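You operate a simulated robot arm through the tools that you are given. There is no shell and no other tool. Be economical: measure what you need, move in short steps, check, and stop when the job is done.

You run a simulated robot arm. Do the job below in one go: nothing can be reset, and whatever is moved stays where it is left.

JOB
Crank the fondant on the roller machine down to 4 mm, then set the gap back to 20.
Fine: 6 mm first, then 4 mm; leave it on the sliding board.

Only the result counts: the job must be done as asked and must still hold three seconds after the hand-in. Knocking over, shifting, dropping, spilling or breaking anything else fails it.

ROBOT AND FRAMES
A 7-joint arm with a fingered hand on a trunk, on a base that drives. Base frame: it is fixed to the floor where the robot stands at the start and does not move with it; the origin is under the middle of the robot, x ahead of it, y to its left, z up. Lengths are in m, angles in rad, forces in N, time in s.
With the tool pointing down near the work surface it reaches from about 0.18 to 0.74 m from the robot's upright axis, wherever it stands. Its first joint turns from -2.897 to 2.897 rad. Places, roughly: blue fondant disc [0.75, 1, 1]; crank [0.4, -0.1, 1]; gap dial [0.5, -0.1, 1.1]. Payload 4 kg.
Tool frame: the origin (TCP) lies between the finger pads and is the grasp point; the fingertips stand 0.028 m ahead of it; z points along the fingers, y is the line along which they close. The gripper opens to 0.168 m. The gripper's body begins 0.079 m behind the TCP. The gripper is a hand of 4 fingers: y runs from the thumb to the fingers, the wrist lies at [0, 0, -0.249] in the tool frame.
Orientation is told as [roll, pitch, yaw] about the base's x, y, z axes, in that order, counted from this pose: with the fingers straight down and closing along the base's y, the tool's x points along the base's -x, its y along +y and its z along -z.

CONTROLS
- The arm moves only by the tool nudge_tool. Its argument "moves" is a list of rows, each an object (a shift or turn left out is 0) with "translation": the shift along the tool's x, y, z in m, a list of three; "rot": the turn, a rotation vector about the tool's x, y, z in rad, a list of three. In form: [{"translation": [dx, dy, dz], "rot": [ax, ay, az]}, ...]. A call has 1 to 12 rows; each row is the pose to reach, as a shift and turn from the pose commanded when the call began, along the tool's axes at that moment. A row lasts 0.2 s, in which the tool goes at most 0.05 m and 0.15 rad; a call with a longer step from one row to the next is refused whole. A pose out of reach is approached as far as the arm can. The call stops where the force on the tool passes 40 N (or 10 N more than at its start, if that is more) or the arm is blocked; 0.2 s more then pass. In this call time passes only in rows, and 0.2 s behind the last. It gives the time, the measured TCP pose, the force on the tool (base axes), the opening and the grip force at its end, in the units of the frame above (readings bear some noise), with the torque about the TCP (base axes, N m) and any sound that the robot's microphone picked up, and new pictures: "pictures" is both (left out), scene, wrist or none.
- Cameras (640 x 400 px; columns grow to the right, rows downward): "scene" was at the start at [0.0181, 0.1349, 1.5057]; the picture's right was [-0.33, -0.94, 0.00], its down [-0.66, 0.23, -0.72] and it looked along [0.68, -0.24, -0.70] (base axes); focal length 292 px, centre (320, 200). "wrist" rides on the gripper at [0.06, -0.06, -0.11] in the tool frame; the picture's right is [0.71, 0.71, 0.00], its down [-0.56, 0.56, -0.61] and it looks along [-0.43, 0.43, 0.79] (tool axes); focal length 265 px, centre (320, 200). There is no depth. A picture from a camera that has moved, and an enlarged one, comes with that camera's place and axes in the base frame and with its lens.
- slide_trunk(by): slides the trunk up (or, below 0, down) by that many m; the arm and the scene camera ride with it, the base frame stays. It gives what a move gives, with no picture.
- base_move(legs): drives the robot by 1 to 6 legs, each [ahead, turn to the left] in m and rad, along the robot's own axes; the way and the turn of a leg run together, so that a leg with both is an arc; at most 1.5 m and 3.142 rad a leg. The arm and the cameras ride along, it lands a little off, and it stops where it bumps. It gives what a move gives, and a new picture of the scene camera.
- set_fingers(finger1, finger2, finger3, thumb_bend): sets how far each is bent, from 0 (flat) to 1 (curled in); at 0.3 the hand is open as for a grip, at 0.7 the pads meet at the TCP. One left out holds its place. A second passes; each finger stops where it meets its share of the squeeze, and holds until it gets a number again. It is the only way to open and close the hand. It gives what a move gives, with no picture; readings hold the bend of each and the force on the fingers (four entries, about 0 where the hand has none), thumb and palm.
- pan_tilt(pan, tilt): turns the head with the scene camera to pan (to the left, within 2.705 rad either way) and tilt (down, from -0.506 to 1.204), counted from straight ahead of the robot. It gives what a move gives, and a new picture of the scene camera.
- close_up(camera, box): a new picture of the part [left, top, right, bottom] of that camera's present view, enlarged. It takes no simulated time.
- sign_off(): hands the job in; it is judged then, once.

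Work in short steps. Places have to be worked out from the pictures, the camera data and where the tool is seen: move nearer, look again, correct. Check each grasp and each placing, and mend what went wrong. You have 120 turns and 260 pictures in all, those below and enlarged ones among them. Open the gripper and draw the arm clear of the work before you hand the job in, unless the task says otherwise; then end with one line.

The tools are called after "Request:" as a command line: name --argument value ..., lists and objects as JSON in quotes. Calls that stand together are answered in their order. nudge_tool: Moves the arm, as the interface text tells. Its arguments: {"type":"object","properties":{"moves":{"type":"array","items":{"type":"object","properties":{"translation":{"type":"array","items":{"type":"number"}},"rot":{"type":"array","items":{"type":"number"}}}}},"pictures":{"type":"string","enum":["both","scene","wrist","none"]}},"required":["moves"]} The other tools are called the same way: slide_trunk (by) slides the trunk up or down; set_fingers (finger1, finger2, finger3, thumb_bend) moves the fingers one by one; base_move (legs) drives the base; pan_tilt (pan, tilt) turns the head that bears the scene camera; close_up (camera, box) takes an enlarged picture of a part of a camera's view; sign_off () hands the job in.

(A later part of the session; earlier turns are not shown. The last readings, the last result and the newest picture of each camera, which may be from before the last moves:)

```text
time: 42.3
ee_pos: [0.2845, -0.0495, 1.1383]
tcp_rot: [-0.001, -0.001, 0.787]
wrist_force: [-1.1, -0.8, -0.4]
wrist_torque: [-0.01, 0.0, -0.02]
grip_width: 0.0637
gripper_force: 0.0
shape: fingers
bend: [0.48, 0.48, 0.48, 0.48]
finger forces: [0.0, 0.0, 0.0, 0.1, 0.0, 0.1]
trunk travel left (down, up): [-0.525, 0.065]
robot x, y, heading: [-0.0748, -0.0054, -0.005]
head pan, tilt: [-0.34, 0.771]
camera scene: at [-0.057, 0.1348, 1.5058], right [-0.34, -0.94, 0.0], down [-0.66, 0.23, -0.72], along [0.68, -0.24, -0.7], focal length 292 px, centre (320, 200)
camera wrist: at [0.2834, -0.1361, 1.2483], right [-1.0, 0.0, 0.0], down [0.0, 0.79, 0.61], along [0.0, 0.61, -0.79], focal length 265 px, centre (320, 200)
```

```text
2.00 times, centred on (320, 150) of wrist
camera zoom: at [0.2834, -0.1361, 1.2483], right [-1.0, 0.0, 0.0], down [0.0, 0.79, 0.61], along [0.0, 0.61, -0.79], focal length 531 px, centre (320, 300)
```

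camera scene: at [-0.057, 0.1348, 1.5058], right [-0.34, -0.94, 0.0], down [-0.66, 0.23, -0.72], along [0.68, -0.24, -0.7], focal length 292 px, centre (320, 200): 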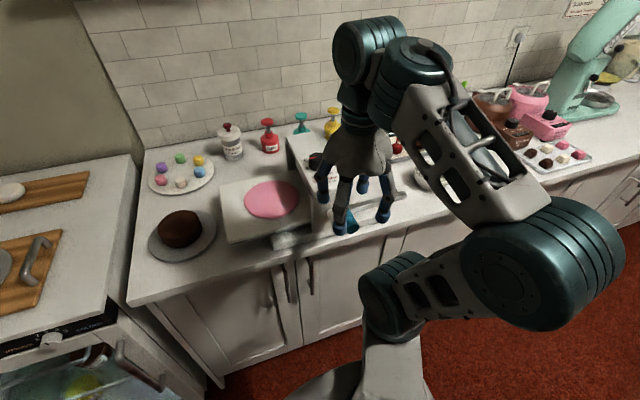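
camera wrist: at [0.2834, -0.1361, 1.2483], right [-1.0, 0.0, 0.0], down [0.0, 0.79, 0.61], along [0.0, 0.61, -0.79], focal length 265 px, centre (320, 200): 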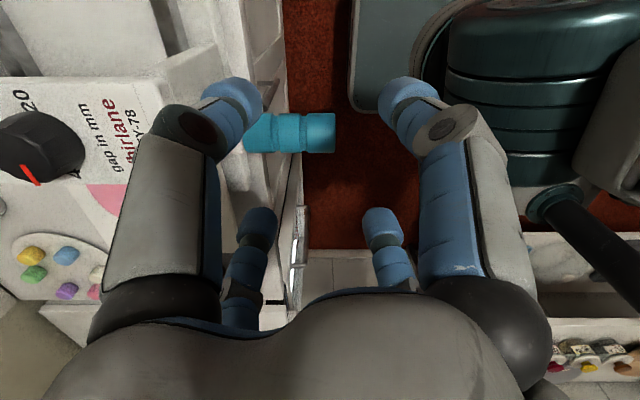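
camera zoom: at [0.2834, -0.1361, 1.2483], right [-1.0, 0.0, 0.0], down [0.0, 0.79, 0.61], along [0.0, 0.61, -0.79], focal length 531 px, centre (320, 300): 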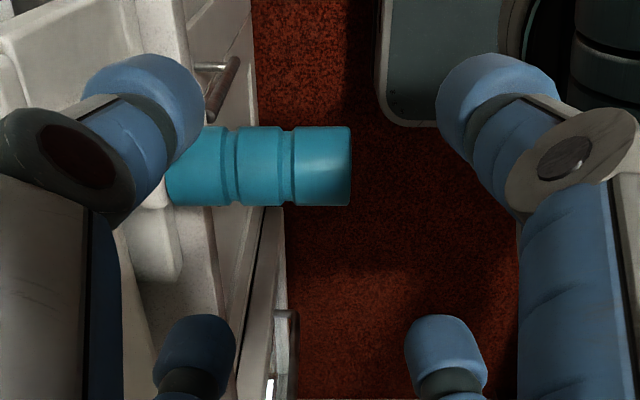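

The handle is at y −0.053. I descend and grip it.

Request:
nudge_tool --moves '[{"translation": [0.001, -0.003, 0.042]}, {"translation": [0.001, -0.003, 0.081]}]' --pictures "none"

Request:
set_fingers --finger1 0.7 --finger2 0.7 --finger3 0.7 --thumb_bend 0.7

Request:
close_up --camera "wrist" --box '[160, 50, 480, 250]'

```text
time: 42.9
ee_pos: [0.2857, -0.0529, 1.0598]
tcp_rot: [0.0, 0.0, 0.785]
wrist_force: [0.3, -0.7, -0.2]
wrist_torque: [-0.02, 0.0, 0.0]
grip_width: 0.0633
gripper_force: 0.1
shape: fingers
bend: [0.48, 0.48, 0.48, 0.48]
finger forces: [0.1, 0.0, 0.0, 0.1, 0.0, 0.1]
trunk travel left (down, up): [-0.525, 0.065]
robot x, y, heading: [-0.0742, 0.0008, 0.001]
head pan, tilt: [-0.34, 0.771]
```

```text
time: 43.9
ee_pos: [0.2863, -0.0529, 1.0607]
tcp_rot: [0.002, 0.002, 0.788]
wrist_force: [2.9, -0.3, -5.9]
wrist_torque: [-0.03, 0.12, 0.05]
grip_width: 0.0078
gripper_force: 11.7
shape: fingers
bend: [0.68, 0.68, 0.64, 0.65]
finger forces: [1.9, 2.5, 9.8, 0.0, 10.5, 0.0]
trunk travel left (down, up): [-0.525, 0.065]
robot x, y, heading: [-0.0772, 0.0031, -0.0]
head pan, tilt: [-0.34, 0.771]
```

```text
2.00 times, centred on (320, 150) of wrist
camera zoom: at [0.2856, -0.139, 1.1705], right [-1.0, 0.0, 0.0], down [0.0, 0.79, 0.61], along [0.0, 0.61, -0.79], focal length 531 px, centre (320, 300)
```

zoom: 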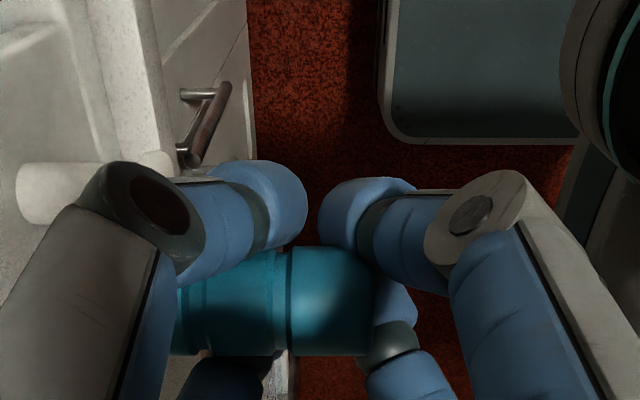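

Gripped. I turn the handle from top to right, the reverse of the first pass.

Request:
nudge_tool --moves '[{"translation": [0.0112, -0.0112, 0.0021]}, {"translation": [0.0216, -0.0215, 0.0082]}, {"translation": [0.0305, -0.0304, 0.0179]}, {"translation": [0.0374, -0.0373, 0.0305]}, {"translation": [0.0417, -0.0416, 0.0452]}, {"translation": [0.0432, -0.0431, 0.061]}]'

Request:
close_up --camera "scene" --box '[220, 120, 440, 260]'

```text
time: 45.3
ee_pos: [0.2885, -0.1167, 0.9988]
tcp_rot: [0.001, 0.002, 0.784]
wrist_force: [-13.6, 0.7, -1.8]
wrist_torque: [0.02, 0.02, 0.11]
grip_width: 0.0071
gripper_force: 19.7
shape: fingers
bend: [0.68, 0.68, 0.64, 0.66]
finger forces: [2.3, 3.0, 16.6, 0.0, 16.1, 0.1]
trunk travel left (down, up): [-0.525, 0.065]
robot x, y, heading: [-0.0756, 0.0016, -0.001]
head pan, tilt: [-0.34, 0.771]
camera scene: at [-0.0591, 0.1349, 1.5057], right [-0.34, -0.94, 0.0], down [-0.66, 0.23, -0.72], along [0.68, -0.24, -0.7], focal length 292 px, centre (320, 200)
camera wrist: at [0.2871, -0.2024, 1.1079], right [-1.0, 0.0, 0.0], down [0.0, 0.79, 0.61], along [0.0, 0.61, -0.79], focal length 265 px, centre (320, 200)
```

scene: 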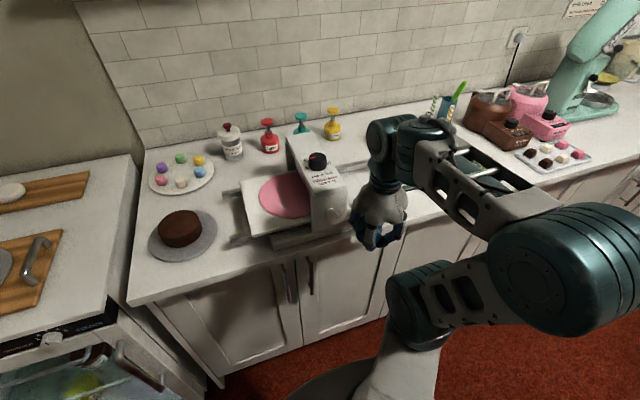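
wrist: 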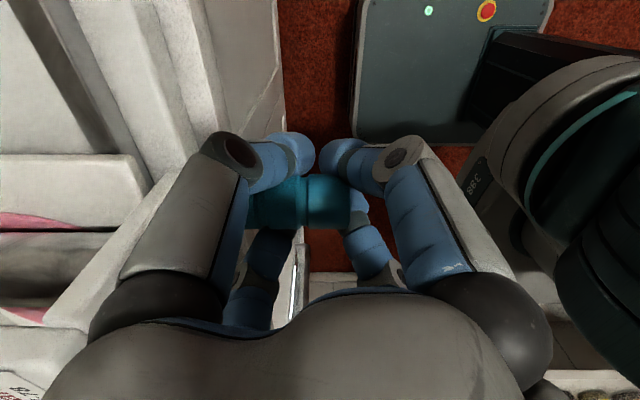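

```text
2.86 times, centred on (330, 190) of scene
camera zoom: at [-0.0591, 0.1349, 1.5057], right [-0.34, -0.94, 0.0], down [-0.66, 0.23, -0.72], along [0.68, -0.24, -0.7], focal length 833 px, centre (291, 229)
```

zoom: 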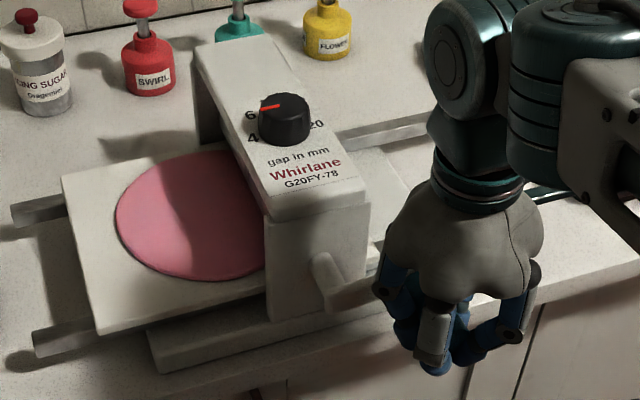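

Works well: the fondant is entering and spreading. I continue from right to bottom, easing 3 mm away from the crank arm.

Request:
nudge_tool --moves '[{"translation": [-0.0005, 0.0025, 0.0158]}, {"translation": [-0.0037, 0.0079, 0.0305]}, {"translation": [-0.0106, 0.0147, 0.0431]}, {"translation": [-0.0195, 0.0236, 0.0528]}, {"translation": [-0.0299, 0.034, 0.0589]}, {"translation": [-0.0411, 0.0452, 0.061]}]'

Request:
close_up --camera "scene" --box '[220, 120, 440, 260]'

```text
time: 46.7
ee_pos: [0.2869, -0.0514, 0.9357]
tcp_rot: [0.004, 0.004, 0.793]
wrist_force: [-5.0, 1.4, -36.7]
wrist_torque: [0.01, 0.52, 0.05]
grip_width: 0.0107
gripper_force: 17.8
shape: fingers
bend: [0.68, 0.67, 0.64, 0.65]
finger forces: [3.2, 4.5, 13.7, 0.0, 14.2, 0.0]
trunk travel left (down, up): [-0.525, 0.065]
robot x, y, heading: [-0.0766, 0.0031, -0.002]
head pan, tilt: [-0.34, 0.771]
camera scene: at [-0.0557, 0.1347, 1.5054], right [-0.33, -0.94, 0.0], down [-0.66, 0.23, -0.72], along [0.68, -0.24, -0.7], focal length 292 px, centre (320, 200)
camera wrist: at [0.2864, -0.1372, 1.0452], right [-1.0, -0.01, 0.0], down [0.0, 0.79, 0.62], along [-0.01, 0.62, -0.79], focal length 265 px, centre (320, 200)
```

scene: 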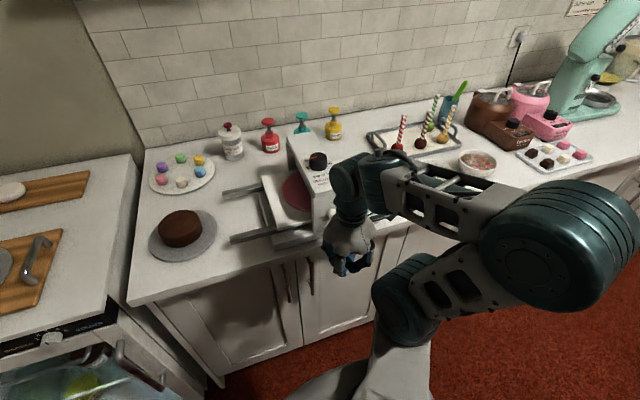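
wrist: 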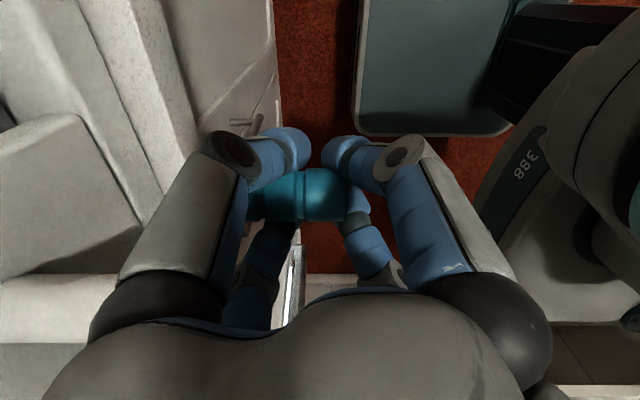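

```text
2.86 times, centred on (330, 190) of scene
camera zoom: at [-0.0557, 0.1347, 1.5054], right [-0.33, -0.94, 0.0], down [-0.66, 0.23, -0.72], along [0.68, -0.24, -0.7], focal length 833 px, centre (291, 229)
```

zoom: 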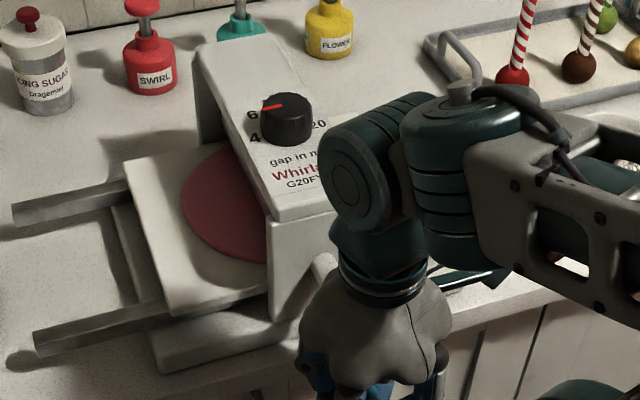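

The −37 N in z says the handle's circle reaches a bit lower here. I adjust the centre to z 0.9955 and continue from bottom to left.

Request:
nudge_tool --moves '[{"translation": [-0.0105, 0.0105, 0.0026]}, {"translation": [-0.021, 0.0209, -0.0035]}, {"translation": [-0.03, 0.0299, -0.0133]}, {"translation": [-0.037, 0.0369, -0.0261]}, {"translation": [-0.0413, 0.0412, -0.0409]}, {"translation": [-0.0428, 0.0426, -0.0568]}]'

Request:
close_up --camera "scene" --box '[220, 120, 440, 260]'

```text
time: 48.1
ee_pos: [0.2838, 0.0089, 0.9968]
tcp_rot: [-0.004, -0.004, 0.792]
wrist_force: [-12.1, 29.1, -2.4]
wrist_torque: [0.08, 0.09, 1.02]
grip_width: 0.0042
gripper_force: 19.9
shape: fingers
bend: [0.69, 0.67, 0.61, 0.67]
finger forces: [0.6, 2.8, 32.0, 0.0, 4.5, 0.0]
trunk travel left (down, up): [-0.525, 0.065]
robot x, y, heading: [-0.0772, -0.0005, -0.0]
head pan, tilt: [-0.34, 0.771]
camera scene: at [-0.0586, 0.1391, 1.5056], right [-0.33, -0.94, 0.0], down [-0.66, 0.23, -0.72], along [0.68, -0.24, -0.7], focal length 292 px, centre (320, 200)
camera wrist: at [0.2838, -0.0766, 1.1058], right [-1.0, -0.01, 0.0], down [-0.01, 0.79, 0.61], along [0.0, 0.61, -0.79], focal length 265 px, centre (320, 200)
```

scene: 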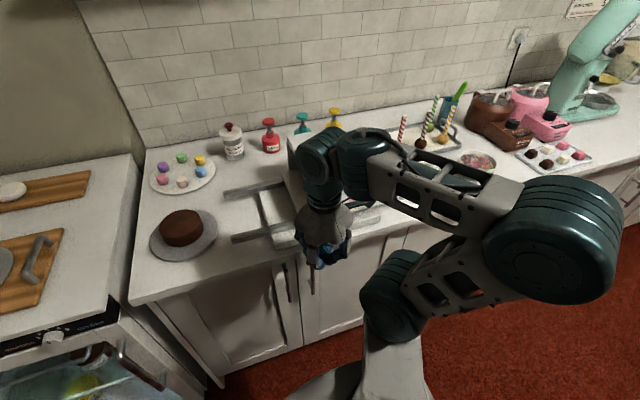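
wrist: 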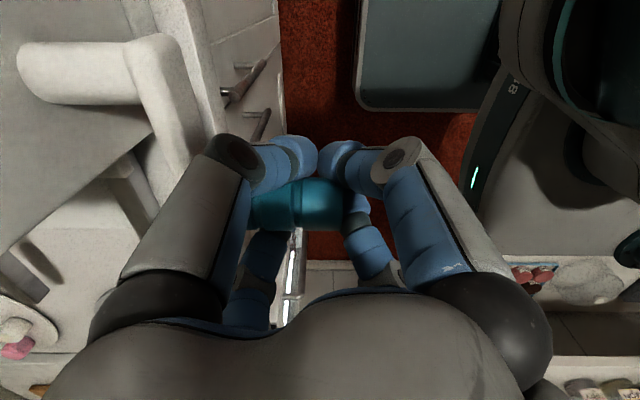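

```text
2.86 times, centred on (330, 190) of scene
camera zoom: at [-0.0586, 0.1391, 1.5056], right [-0.33, -0.94, 0.0], down [-0.66, 0.23, -0.72], along [0.68, -0.24, -0.7], focal length 833 px, centre (291, 229)
```

zoom: 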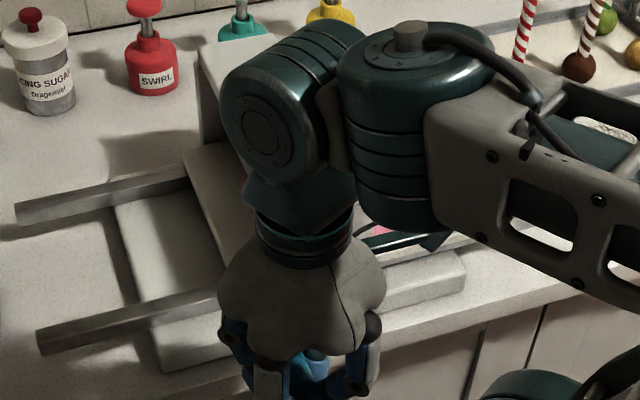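

The disc is nearly back through on the right. Last quarter: left to top, where the end stop was, using r ≈ 0.063.

Request:
nudge_tool --moves '[{"translation": [-0.0006, 0.0006, -0.0173]}, {"translation": [0.0038, -0.0038, -0.0325]}, {"translation": [0.0109, -0.0109, -0.0455]}, {"translation": [0.0202, -0.0201, -0.0556]}, {"translation": [0.0309, -0.0309, -0.0619]}, {"translation": [0.0386, -0.0385, -0.0638]}]' --pictures "scene"

Request:
close_up --camera "scene" --box '[220, 120, 440, 260]'

```text
time: 49.5
ee_pos: [0.2858, -0.0483, 1.0574]
tcp_rot: [0.003, 0.003, 0.787]
wrist_force: [-5.5, -1.6, -22.9]
wrist_torque: [-0.04, 0.5, -0.03]
grip_width: 0.0043
gripper_force: 12.0
shape: fingers
bend: [0.69, 0.68, 0.64, 0.67]
finger forces: [0.0, 0.1, 11.7, 0.0, 12.5, 0.0]
trunk travel left (down, up): [-0.525, 0.065]
robot x, y, heading: [-0.0736, -0.0023, 0.001]
head pan, tilt: [-0.34, 0.771]
camera scene: at [-0.0565, 0.1344, 1.5055], right [-0.34, -0.94, 0.0], down [-0.66, 0.23, -0.72], along [0.68, -0.24, -0.7], focal length 292 px, centre (320, 200)
```

scene: 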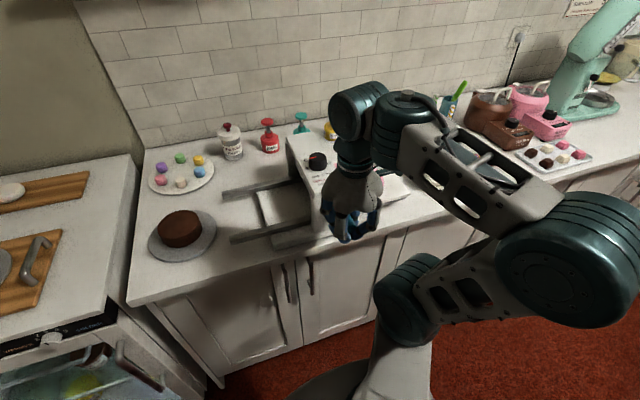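

```text
2.86 times, centred on (330, 190) of scene
camera zoom: at [-0.0565, 0.1344, 1.5055], right [-0.34, -0.94, 0.0], down [-0.66, 0.23, -0.72], along [0.68, -0.24, -0.7], focal length 833 px, centre (291, 229)
```

zoom: 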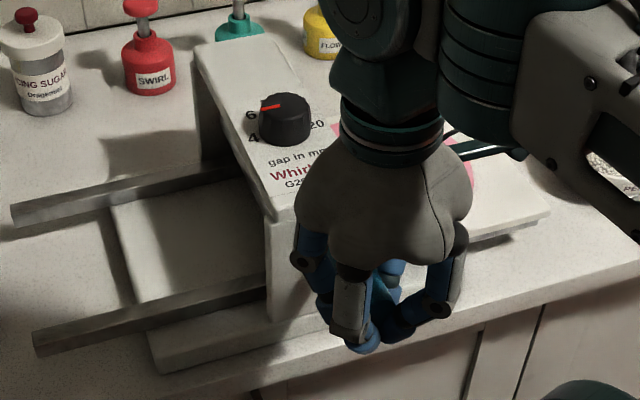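

I push the last few degrees to the stop, then release and lift.

Request:
nudge_tool --moves '[{"translation": [0.0045, -0.0045, 0.0]}]' --pictures "none"

Request:
set_fingers --finger1 0.4 --finger2 0.4 --finger3 0.4 --thumb_bend 0.4

Request:
nudge_tool --moves '[{"translation": [0, 0, -0.045]}, {"translation": [0, 0, -0.09]}, {"translation": [0, 0, -0.12], "rot": [0, 0, 0.14]}, {"translation": [0.03, -0.03, -0.12], "rot": [0, 0, 0.28]}, {"translation": [0.06, -0.06, -0.12], "rot": [0, 0, 0.42]}, {"translation": [0.09, -0.09, -0.12], "rot": [0, 0, 0.56]}]'

Request:
close_up --camera "scene" --box '[220, 120, 440, 260]'

Request:
close_up --camera "wrist" --box '[160, 0, 480, 200]'

```text
time: 49.9
ee_pos: [0.2861, -0.0535, 1.0574]
tcp_rot: [0.0, 0.002, 0.791]
wrist_force: [-7.0, 4.0, -21.3]
wrist_torque: [-0.08, 0.41, 0.15]
grip_width: 0.0043
gripper_force: 13.9
shape: fingers
bend: [0.69, 0.68, 0.64, 0.67]
finger forces: [0.0, 2.5, 14.8, 0.1, 10.4, 0.0]
trunk travel left (down, up): [-0.525, 0.065]
robot x, y, heading: [-0.0731, 0.0027, -0.005]
head pan, tilt: [-0.34, 0.771]
```

```text
time: 50.9
ee_pos: [0.2862, -0.054, 1.0586]
tcp_rot: [0.0, 0.0, 0.786]
wrist_force: [-0.2, -0.1, -0.1]
wrist_torque: [0.04, 0.01, 0.03]
grip_width: 0.0873
gripper_force: 0.0
shape: fingers
bend: [0.4, 0.4, 0.4, 0.4]
finger forces: [0.1, 0.0, 0.0, 0.0, 0.0, 0.0]
trunk travel left (down, up): [-0.525, 0.065]
robot x, y, heading: [-0.0749, 0.0022, -0.007]
head pan, tilt: [-0.34, 0.771]
```

```text
time: 52.3
ee_pos: [0.2846, -0.1829, 1.1768]
tcp_rot: [0.0, 0.001, 0.226]
wrist_force: [-0.5, 0.2, 0.4]
wrist_torque: [-0.01, 0.02, 0.01]
grip_width: 0.0872
gripper_force: 0.1
shape: fingers
bend: [0.4, 0.4, 0.4, 0.4]
finger forces: [0.1, 0.0, 0.1, 0.0, 0.0, 0.0]
trunk travel left (down, up): [-0.525, 0.065]
robot x, y, heading: [-0.0783, -0.0018, -0.0]
head pan, tilt: [-0.34, 0.771]
camera scene: at [-0.0569, 0.1345, 1.5057], right [-0.34, -0.94, 0.0], down [-0.66, 0.23, -0.72], along [0.68, -0.24, -0.7], focal length 292 px, centre (320, 200)
camera wrist: at [0.2399, -0.2552, 1.2867], right [-0.85, 0.53, 0.0], down [0.42, 0.67, 0.61], along [0.33, 0.52, -0.79], focal length 265 px, centre (320, 200)
```

scene: 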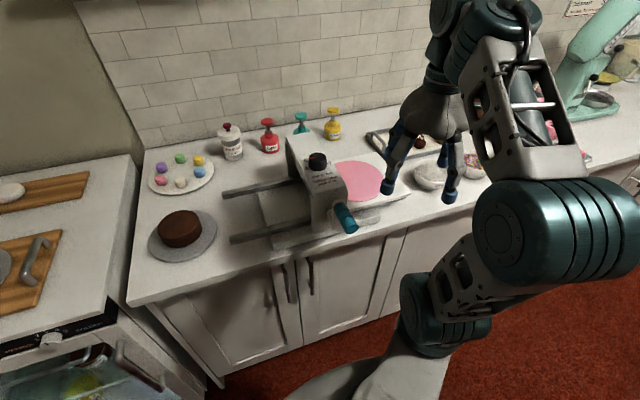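
wrist: 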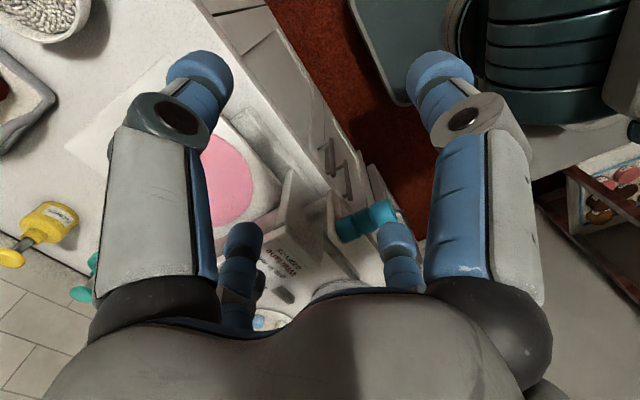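

```text
2.86 times, centred on (330, 190) of scene
camera zoom: at [-0.0569, 0.1345, 1.5057], right [-0.34, -0.94, 0.0], down [-0.66, 0.23, -0.72], along [0.68, -0.24, -0.7], focal length 833 px, centre (291, 229)
```

zoom: 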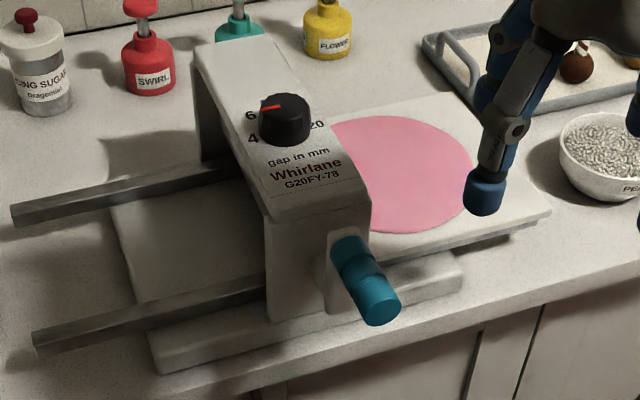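

```text
2.00 times, centred on (320, 100) of wrist
camera zoom: at [0.2399, -0.2552, 1.2867], right [-0.85, 0.53, 0.0], down [0.42, 0.67, 0.61], along [0.33, 0.52, -0.79], focal length 531 px, centre (320, 400)
```

zoom: 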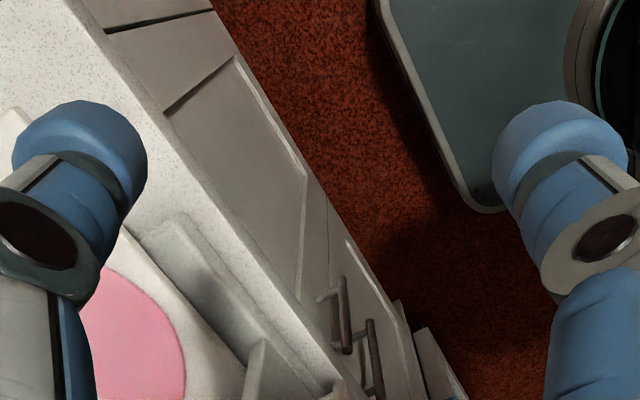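

The disc is rolled out wide and is back on the right. I want to confirm it fully cleared the roller, so I look from the earlier right-hand vantage.

Request:
nudge_tool --moves '[{"translation": [0.01, -0.04, -0.01], "rot": [0, 0, 0.12]}, {"translation": [0.01, -0.08, -0.01], "rot": [0, 0, 0.226]}]' --pictures "wrist"

Request:
close_up --camera "wrist" --box '[200, 100, 420, 260]'

```text
time: 52.9
ee_pos: [0.2979, -0.2622, 1.1892]
tcp_rot: [0.001, 0.002, -0.001]
wrist_force: [0.1, -0.4, -0.5]
wrist_torque: [0.03, 0.01, -0.01]
grip_width: 0.0875
gripper_force: 0.0
shape: fingers
bend: [0.4, 0.4, 0.4, 0.4]
finger forces: [0.0, 0.0, 0.0, 0.0, 0.1, 0.0]
trunk travel left (down, up): [-0.525, 0.065]
robot x, y, heading: [-0.074, 0.0, -0.005]
head pan, tilt: [-0.34, 0.771]
camera wrist: at [0.2366, -0.3229, 1.2986], right [-0.71, 0.71, 0.0], down [0.56, 0.56, 0.61], along [0.43, 0.43, -0.79], focal length 265 px, centre (320, 200)
```

wrist: 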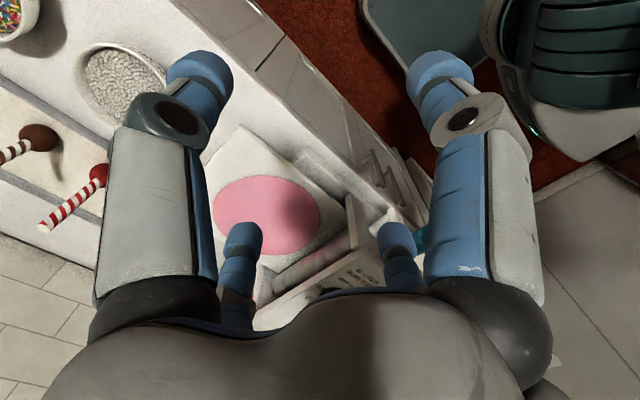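

```text
2.50 times, centred on (310, 180) of wrist
camera zoom: at [0.2366, -0.3229, 1.2986], right [-0.71, 0.71, 0.0], down [0.56, 0.56, 0.61], along [0.43, 0.43, -0.79], focal length 664 px, centre (345, 250)
```

zoom: 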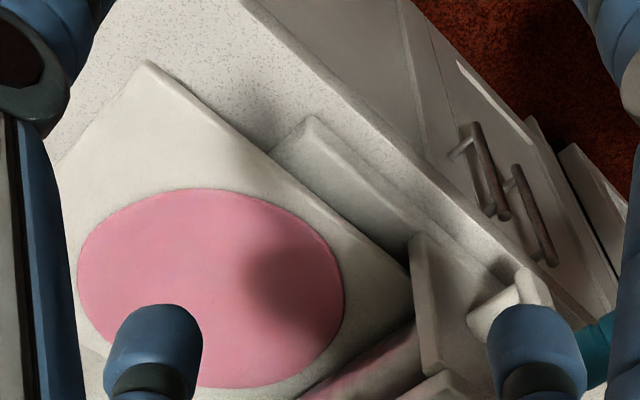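

The whole disc lies on the board, clear of the roller. Now the dial goes back to 20, half a turn clockwise in two 90° grips. I move over the dial with yaw 45°.

Request:
nudge_tool --moves '[{"translation": [-0.026, 0.03, 0.005], "rot": [0, 0, -0.11]}, {"translation": [-0.052, 0.06, 0.011], "rot": [0, 0, -0.22]}, {"translation": [-0.078, 0.09, 0.011], "rot": [0, 0, -0.33]}, {"translation": [-0.105, 0.12, 0.011], "rot": [0, 0, -0.44]}, {"translation": [-0.132, 0.15, 0.011], "rot": [0, 0, -0.55]}, {"translation": [-0.158, 0.18, 0.011], "rot": [0, 0, -0.66]}, {"translation": [-0.185, 0.211, 0.011], "rot": [0, 0, -0.785]}, {"translation": [-0.185, 0.211, 0.05], "rot": [0, 0, -0.785]}, {"translation": [-0.185, 0.211, 0.085], "rot": [0, 0, -0.785]}]' --pictures "wrist"

```text
time: 54.9
ee_pos: [0.4782, -0.0533, 1.1064]
tcp_rot: [0.0, 0.001, 0.785]
wrist_force: [0.7, -0.5, -0.6]
wrist_torque: [-0.01, -0.03, -0.01]
grip_width: 0.0876
gripper_force: 0.1
shape: fingers
bend: [0.4, 0.4, 0.4, 0.4]
finger forces: [0.1, 0.1, 0.0, 0.2, 0.0, 0.1]
trunk travel left (down, up): [-0.525, 0.065]
robot x, y, heading: [-0.0752, -0.002, -0.003]
head pan, tilt: [-0.34, 0.771]
camera wrist: at [0.4774, -0.1378, 1.215], right [-1.0, 0.0, 0.0], down [0.0, 0.79, 0.61], along [0.0, 0.61, -0.79], focal length 265 px, centre (320, 200)
```

wrist: 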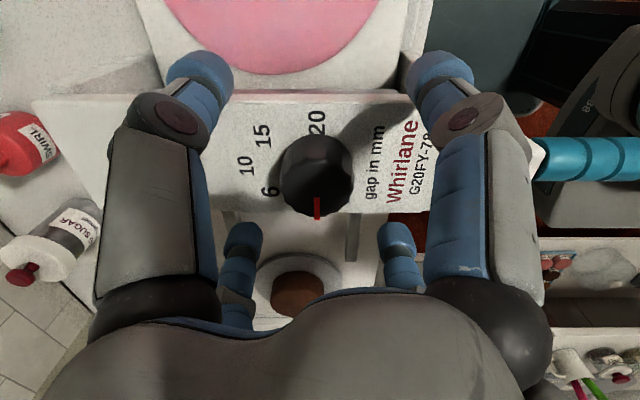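

Small centring, then I grip and turn 90° clockwise.

Request:
nudge_tool --moves '[{"translation": [-0.0042, -0.0014, 0.002]}]' --pictures "none"

Request:
set_fingers --finger1 0.7 --finger2 0.7 --finger3 0.7 --thumb_bend 0.7

Request:
nudge_tool --moves '[{"rot": [0, 0, 0.14]}, {"rot": [0, 0, 0.28]}, {"rot": [0, 0, 0.42]}, {"rot": [0, 0, 0.56]}, {"rot": [0, 0, 0.7]}, {"rot": [0, 0, 0.84]}, {"rot": [0, 0, 0.98]}, {"rot": [0, 0, 1.12]}, {"rot": [0, 0, 1.26]}, {"rot": [0, 0, 1.4]}, {"rot": [0, 0, 1.5]}, {"rot": [0, 0, 1.57]}]' --pictures "wrist"

```text
time: 55.3
ee_pos: [0.4834, -0.0489, 1.1015]
tcp_rot: [0.001, 0.001, 0.784]
wrist_force: [-0.3, -0.3, 1.4]
wrist_torque: [0.0, -0.03, 0.0]
grip_width: 0.0874
gripper_force: 0.3
shape: fingers
bend: [0.4, 0.4, 0.4, 0.4]
finger forces: [0.1, 0.0, 0.0, 0.1, 0.0, 0.0]
trunk travel left (down, up): [-0.525, 0.065]
robot x, y, heading: [-0.075, 0.002, -0.001]
head pan, tilt: [-0.34, 0.771]
```

```text
time: 56.3
ee_pos: [0.4828, -0.0511, 1.1025]
tcp_rot: [-0.002, -0.004, 0.784]
wrist_force: [7.3, -3.1, 19.9]
wrist_torque: [-0.31, -0.44, -0.63]
grip_width: 0.0655
gripper_force: 30.4
shape: fingers
bend: [0.47, 0.48, 0.48, 0.48]
finger forces: [9.8, 15.7, 12.8, 0.0, 22.7, 0.0]
trunk travel left (down, up): [-0.525, 0.065]
robot x, y, heading: [-0.078, -0.002, -0.003]
head pan, tilt: [-0.34, 0.771]
```

```text
time: 57.1
ee_pos: [0.479, -0.0389, 1.1029]
tcp_rot: [0.002, 0.005, 0.494]
wrist_force: [-4.1, 7.0, 23.6]
wrist_torque: [-1.03, 2.64, 1.33]
grip_width: 0.0655
gripper_force: 43.9
shape: fingers
bend: [0.46, 0.56, 0.45, 0.49]
finger forces: [33.5, 0.1, 30.7, 0.0, 23.3, 0.0]
trunk travel left (down, up): [-0.525, 0.065]
robot x, y, heading: [-0.0776, -0.0003, 0.005]
head pan, tilt: [-0.34, 0.771]
stopped in row 3: the force on the tool passed its limit at 43 N (the readings are from after the stop); the commanded pose is now the measured one
camera wrist: at [0.453, -0.121, 1.2136], right [-0.96, 0.29, 0.0], down [0.23, 0.76, 0.61], along [0.17, 0.59, -0.79], focal length 265 px, centre (320, 200)
```

wrist: 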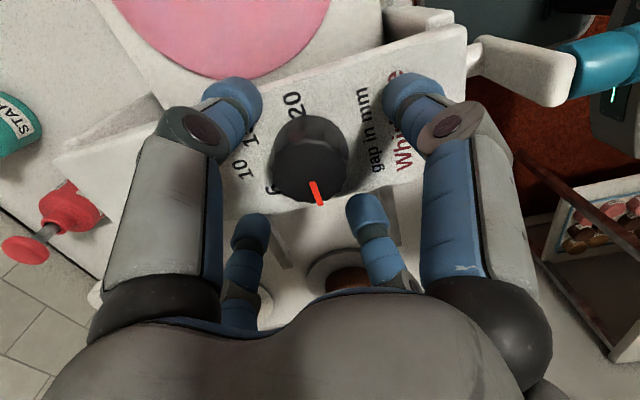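

The fingertips jammed on the panel because I was a couple of mm too low (upward force 20 N), and the knob didn't turn. I open, lift and check that nothing shifted.

Request:
set_fingers --finger1 0.35 --finger2 0.35 --finger3 0.35 --thumb_bend 0.35

Request:
nudge_tool --moves '[{"translation": [0, 0, -0.04]}, {"translation": [0, 0, -0.075]}]'

Request:
close_up --camera "scene" --box '[220, 120, 440, 260]'

Request:
close_up --camera "wrist" --box '[220, 80, 420, 205]'

```text
time: 58.1
ee_pos: [0.4808, -0.041, 1.1015]
tcp_rot: [0.002, 0.007, 0.486]
wrist_force: [0.3, 0.3, -0.5]
wrist_torque: [-0.01, -0.03, -0.01]
grip_width: 0.1022
gripper_force: 0.1
shape: fingers
bend: [0.35, 0.35, 0.35, 0.35]
finger forces: [0.0, 0.0, 0.0, 0.0, 0.1, 0.0]
trunk travel left (down, up): [-0.525, 0.065]
robot x, y, heading: [-0.0738, 0.0015, 0.008]
head pan, tilt: [-0.34, 0.771]
```

```text
time: 58.7
ee_pos: [0.4832, -0.0403, 1.1734]
tcp_rot: [0.004, 0.007, 0.485]
wrist_force: [-0.2, -0.2, 0.4]
wrist_torque: [0.01, 0.02, 0.0]
grip_width: 0.1024
gripper_force: 0.0
shape: fingers
bend: [0.35, 0.35, 0.35, 0.35]
finger forces: [0.0, 0.0, 0.1, 0.0, 0.0, 0.0]
trunk travel left (down, up): [-0.525, 0.065]
robot x, y, heading: [-0.0746, -0.0019, 0.001]
head pan, tilt: [-0.34, 0.771]
camera scene: at [-0.0578, 0.1352, 1.5057], right [-0.33, -0.94, 0.0], down [-0.66, 0.23, -0.72], along [0.68, -0.24, -0.7], focal length 292 px, centre (320, 200)
camera wrist: at [0.4575, -0.1218, 1.2831], right [-0.96, 0.3, 0.01], down [0.24, 0.75, 0.61], along [0.18, 0.59, -0.79], focal length 265 px, centre (320, 200)
```

scene: 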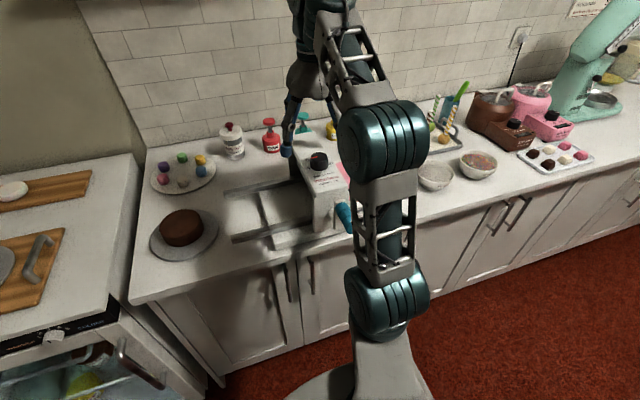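
wrist: 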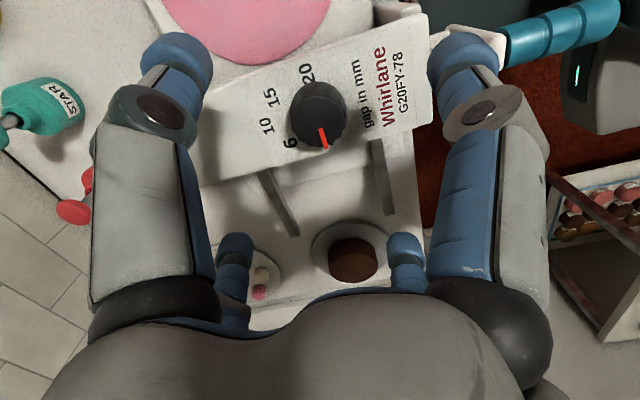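

```text
2.86 times, centred on (330, 190) of scene
camera zoom: at [-0.0578, 0.1352, 1.5057], right [-0.33, -0.94, 0.0], down [-0.66, 0.23, -0.72], along [0.68, -0.24, -0.7], focal length 833 px, centre (291, 229)
```

zoom: 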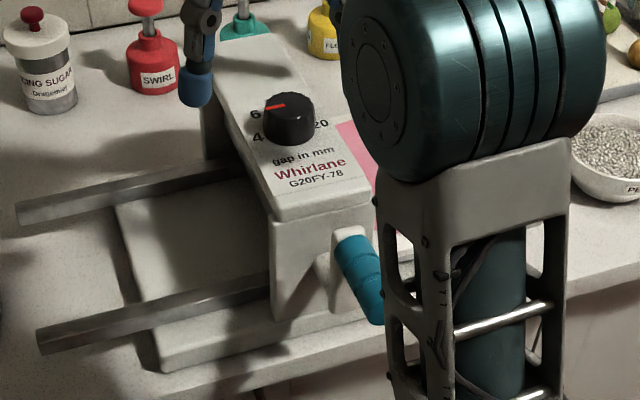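

```text
3.20 times, centred on (320, 142) of wrist
camera zoom: at [0.4575, -0.1218, 1.2831], right [-0.96, 0.3, 0.01], down [0.24, 0.75, 0.61], along [0.18, 0.59, -0.79], focal length 849 px, centre (320, 384)
```

zoom: 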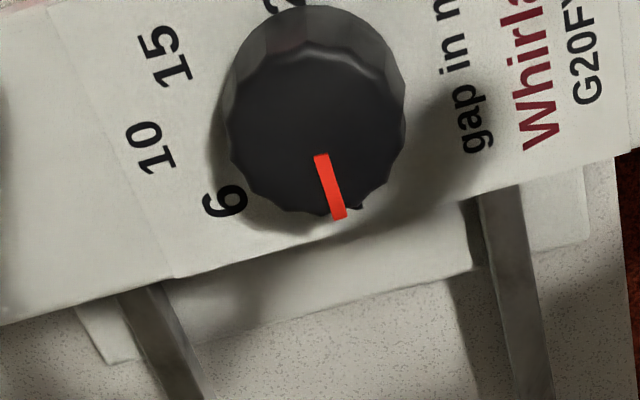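

Nothing shifted and the pointer is still at 4. I regrip with yaw 0, which worked before, slightly higher at z 1.106.

Request:
nudge_tool --moves '[{"translation": [0.003, -0.005, 0], "rot": [0, 0, 0.14]}, {"translation": [0.005, -0.0095, 0], "rot": [0, 0, 0.28]}, {"translation": [0.005, -0.0095, 0], "rot": [0, 0, 0.42]}, {"translation": [0.005, -0.0095, 0.035], "rot": [0, 0, 0.485]}, {"translation": [0.005, -0.0095, 0.067], "rot": [0, 0, 0.485]}]' --pictures "none"

Request:
set_fingers --finger1 0.7 --finger2 0.7 --finger3 0.7 --thumb_bend 0.7

Request:
close_up --camera "wrist" --box '[160, 50, 480, 250]'

```text
time: 59.9
ee_pos: [0.4825, -0.0512, 1.1066]
tcp_rot: [0.0, 0.007, -0.001]
wrist_force: [-0.8, 0.6, 0.3]
wrist_torque: [0.02, -0.01, -0.03]
grip_width: 0.1023
gripper_force: 0.1
shape: fingers
bend: [0.35, 0.35, 0.35, 0.35]
finger forces: [0.0, 0.0, 0.0, 0.0, 0.1, 0.0]
trunk travel left (down, up): [-0.525, 0.065]
robot x, y, heading: [-0.0727, -0.0037, 0.005]
head pan, tilt: [-0.34, 0.771]
```

```text
time: 60.9
ee_pos: [0.4824, -0.0517, 1.106]
tcp_rot: [0.0, 0.006, -0.001]
wrist_force: [-0.2, -2.5, -3.9]
wrist_torque: [-0.02, 0.04, 0.02]
grip_width: 0.0253
gripper_force: 18.4
shape: fingers
bend: [0.6, 0.6, 0.62, 0.62]
finger forces: [8.1, 8.6, 7.1, 0.0, 13.5, 0.0]
trunk travel left (down, up): [-0.525, 0.065]
robot x, y, heading: [-0.0777, 0.0003, 0.007]
head pan, tilt: [-0.34, 0.771]
```

```text
2.00 times, centred on (320, 150) of wrist
camera zoom: at [0.422, -0.1123, 1.2169], right [-0.71, 0.71, 0.0], down [0.56, 0.56, 0.61], along [0.43, 0.43, -0.79], focal length 531 px, centre (320, 300)
```

zoom: 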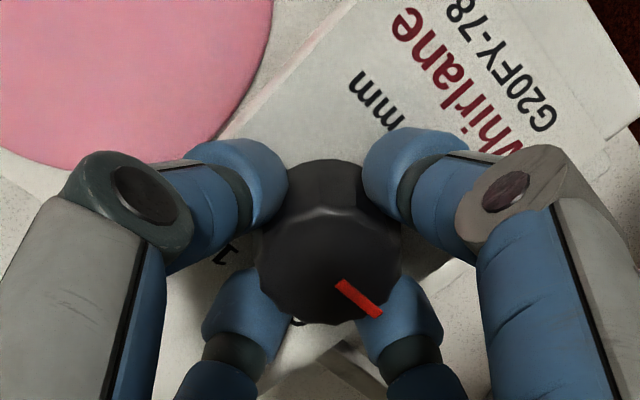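

Clean grip with no vertical jam. I turn clockwise by 90°.

Request:
nudge_tool --moves '[{"rot": [0, 0, 0.14]}, {"rot": [0, 0, 0.28]}, {"rot": [0, 0, 0.42]}, {"rot": [0, 0, 0.56]}, {"rot": [0, 0, 0.7]}, {"rot": [0, 0, 0.84]}, {"rot": [0, 0, 0.98]}, {"rot": [0, 0, 1.12]}, {"rot": [0, 0, 1.26]}, {"rot": [0, 0, 1.4]}, {"rot": [0, 0, 1.5]}, {"rot": [0, 0, 1.57]}]'

Request:
close_up --camera "scene" --box '[270, 120, 380, 220]'

```text
time: 63.5
ee_pos: [0.4797, -0.0521, 1.1094]
tcp_rot: [-0.009, -0.001, -1.572]
wrist_force: [-11.2, -5.6, -19.2]
wrist_torque: [-0.17, 0.16, 0.0]
grip_width: 0.0255
gripper_force: 15.8
shape: fingers
bend: [0.6, 0.61, 0.62, 0.62]
finger forces: [6.4, 6.0, 6.6, 0.0, 13.3, 0.1]
trunk travel left (down, up): [-0.525, 0.065]
robot x, y, heading: [-0.0759, -0.0045, -0.001]
head pan, tilt: [-0.34, 0.771]
camera scene: at [-0.058, 0.1339, 1.5058], right [-0.33, -0.94, 0.0], down [-0.66, 0.23, -0.72], along [0.68, -0.24, -0.7], focal length 292 px, centre (320, 200)
camera wrist: at [0.4202, 0.0076, 1.2188], right [0.71, 0.71, -0.01], down [0.56, -0.56, 0.61], along [0.43, -0.44, -0.79], focal length 265 px, centre (320, 200)
```

scene: 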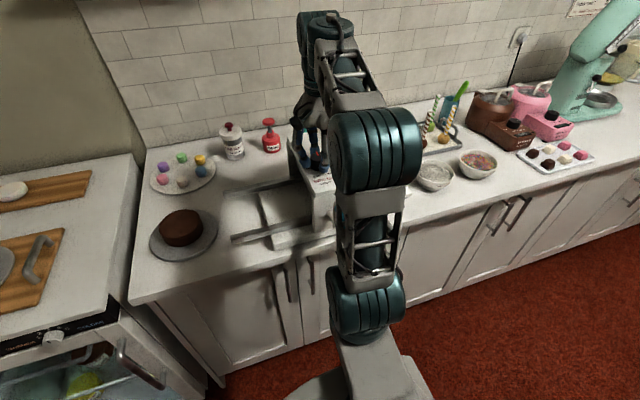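
wrist: 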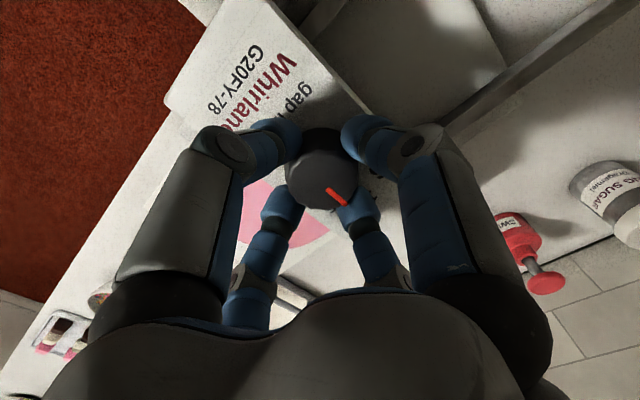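

```text
4.00 times, centred on (325, 170) of scene
camera zoom: at [-0.058, 0.1339, 1.5058], right [-0.33, -0.94, 0.0], down [-0.66, 0.23, -0.72], along [0.68, -0.24, -0.7], focal length 1166 px, centre (300, 320)
```

zoom: 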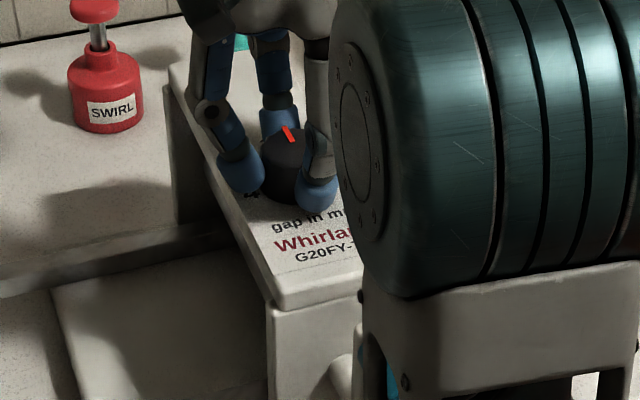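

The knob turned to about 10. I release, lift, wind the wrist back to yaw 0 and regrip.

Request:
set_fingers --finger1 0.35 --finger2 0.35 --finger3 0.35 --thumb_bend 0.35

Request:
nudge_tool --moves '[{"translation": [0, 0, -0.045]}, {"translation": [0, 0, -0.06], "rot": [0, 0, -0.15]}, {"translation": [0, 0, -0.06], "rot": [0, 0, -0.3]}, {"translation": [0, 0, -0.06], "rot": [0, 0, -0.45]}, {"translation": [0, 0, -0.06], "rot": [0, 0, -0.6]}, {"translation": [0, 0, -0.06], "rot": [0, 0, -0.75]}, {"translation": [0, 0, -0.06], "rot": [0, 0, -0.9]}, {"translation": [0, 0, -0.06], "rot": [0, 0, -1.05]}, {"translation": [0, 0, -0.06], "rot": [0, 0, -1.2]}, {"translation": [0, 0, -0.06], "rot": [0, 0, -1.35]}, {"translation": [0, 0, -0.06], "rot": [0, 0, -1.48]}, {"translation": [0, 0, -0.06], "rot": [0, 0, -1.57]}]' --pictures "wrist"

Request:
close_up --camera "wrist" --box '[220, 80, 420, 205]'

```text
time: 64.5
ee_pos: [0.4815, -0.0519, 1.1077]
tcp_rot: [-0.008, -0.002, -1.57]
wrist_force: [-0.4, 0.1, 0.0]
wrist_torque: [0.03, 0.01, -0.03]
grip_width: 0.1023
gripper_force: 0.0
shape: fingers
bend: [0.35, 0.35, 0.35, 0.35]
finger forces: [0.0, 0.1, 0.0, 0.0, 0.0, 0.1]
trunk travel left (down, up): [-0.525, 0.065]
robot x, y, heading: [-0.0752, -0.0003, 0.007]
head pan, tilt: [-0.34, 0.771]
```

```text
time: 67.1
ee_pos: [0.4801, -0.0523, 1.1697]
tcp_rot: [-0.001, 0.007, 0.0]
wrist_force: [-0.8, 0.1, -0.7]
wrist_torque: [-0.02, -0.02, 0.01]
grip_width: 0.1022
gripper_force: 0.0
shape: fingers
bend: [0.35, 0.35, 0.35, 0.35]
finger forces: [0.0, 0.1, 0.0, 0.0, 0.0, 0.0]
trunk travel left (down, up): [-0.525, 0.065]
robot x, y, heading: [-0.0775, -0.0005, 0.006]
head pan, tilt: [-0.34, 0.771]
camera wrist: at [0.4203, -0.1128, 1.2794], right [-0.71, 0.71, 0.0], down [0.56, 0.56, 0.61], along [0.43, 0.44, -0.79], focal length 265 px, centre (320, 200)
```

wrist: 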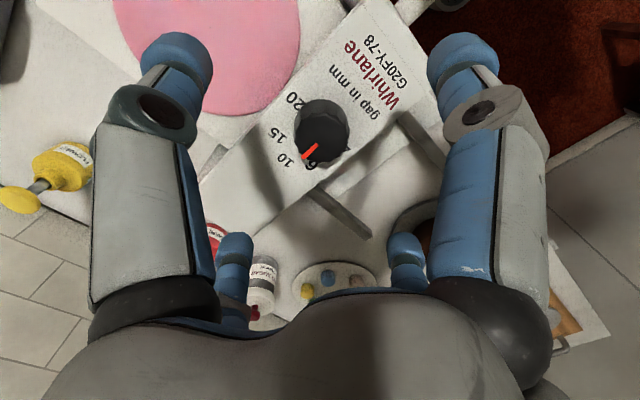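

```text
3.20 times, centred on (320, 142) of wrist
camera zoom: at [0.4203, -0.1128, 1.2794], right [-0.71, 0.71, 0.0], down [0.56, 0.56, 0.61], along [0.43, 0.44, -0.79], focal length 849 px, centre (320, 384)
```

zoom: 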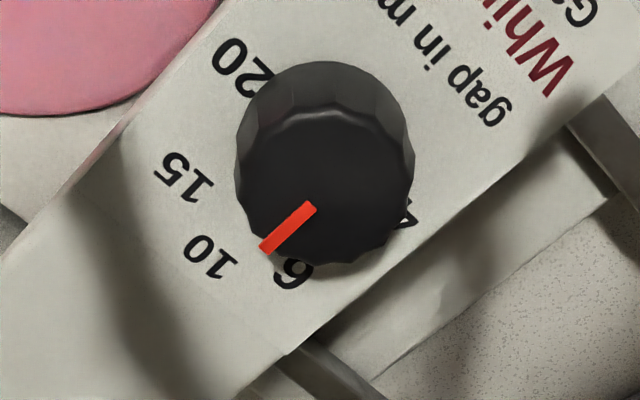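

The pointer is at 10, about 1° short of dead ahead. I lower, grip and turn the second 90°.

Request:
nudge_tool --moves '[{"translation": [-0.003, 0.0015, 0.03]}, {"translation": [-0.003, 0.0015, 0.063]}]' --pictures "none"

Request:
set_fingers --finger1 0.7 --finger2 0.7 --finger3 0.7 --thumb_bend 0.7

Request:
nudge_tool --moves '[{"rot": [0, 0, 0.14]}, {"rot": [0, 0, 0.28]}, {"rot": [0, 0, 0.42]}, {"rot": [0, 0, 0.56]}, {"rot": [0, 0, 0.7]}, {"rot": [0, 0, 0.84]}, {"rot": [0, 0, 0.98]}, {"rot": [0, 0, 1.12]}, {"rot": [0, 0, 1.26]}, {"rot": [0, 0, 1.4]}, {"rot": [0, 0, 1.5]}, {"rot": [0, 0, 1.585]}]' --pictures "wrist"

```text
time: 67.7
ee_pos: [0.4846, -0.0538, 1.1073]
tcp_rot: [0.0, 0.007, -0.001]
wrist_force: [0.2, -0.6, -0.3]
wrist_torque: [-0.02, 0.04, 0.02]
grip_width: 0.1024
gripper_force: 0.0
shape: fingers
bend: [0.35, 0.35, 0.35, 0.35]
finger forces: [0.0, 0.0, 0.1, 0.1, 0.0, 0.1]
trunk travel left (down, up): [-0.525, 0.065]
robot x, y, heading: [-0.0768, 0.0035, 0.001]
head pan, tilt: [-0.34, 0.771]
```

```text
time: 68.7
ee_pos: [0.4843, -0.0536, 1.1077]
tcp_rot: [-0.001, 0.008, -0.001]
wrist_force: [-1.0, -2.2, -4.2]
wrist_torque: [-0.04, 0.06, 0.0]
grip_width: 0.0242
gripper_force: 17.2
shape: fingers
bend: [0.59, 0.6, 0.63, 0.63]
finger forces: [8.2, 8.7, 6.8, 0.0, 11.8, 0.1]
trunk travel left (down, up): [-0.525, 0.065]
robot x, y, heading: [-0.0738, 0.0003, 0.008]
head pan, tilt: [-0.34, 0.771]
```

```text
time: 71.3
ee_pos: [0.4778, -0.0538, 1.1067]
tcp_rot: [-0.009, 0.001, -1.588]
wrist_force: [-20.5, -19.4, 3.3]
wrist_torque: [-0.57, 0.55, 0.0]
grip_width: 0.0244
gripper_force: 23.8
shape: fingers
bend: [0.6, 0.6, 0.62, 0.62]
finger forces: [8.0, 9.4, 11.6, 0.1, 17.9, 0.0]
trunk travel left (down, up): [-0.525, 0.065]
robot x, y, heading: [-0.0741, -0.0012, 0.002]
head pan, tilt: [-0.34, 0.771]
camera wrist: at [0.4196, 0.008, 1.218], right [0.72, 0.7, 0.0], down [0.55, -0.57, 0.61], along [0.42, -0.44, -0.79], focal length 265 px, centre (320, 200)
```

wrist: 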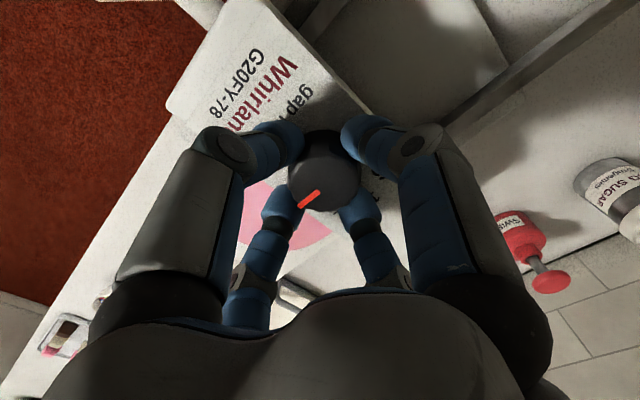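

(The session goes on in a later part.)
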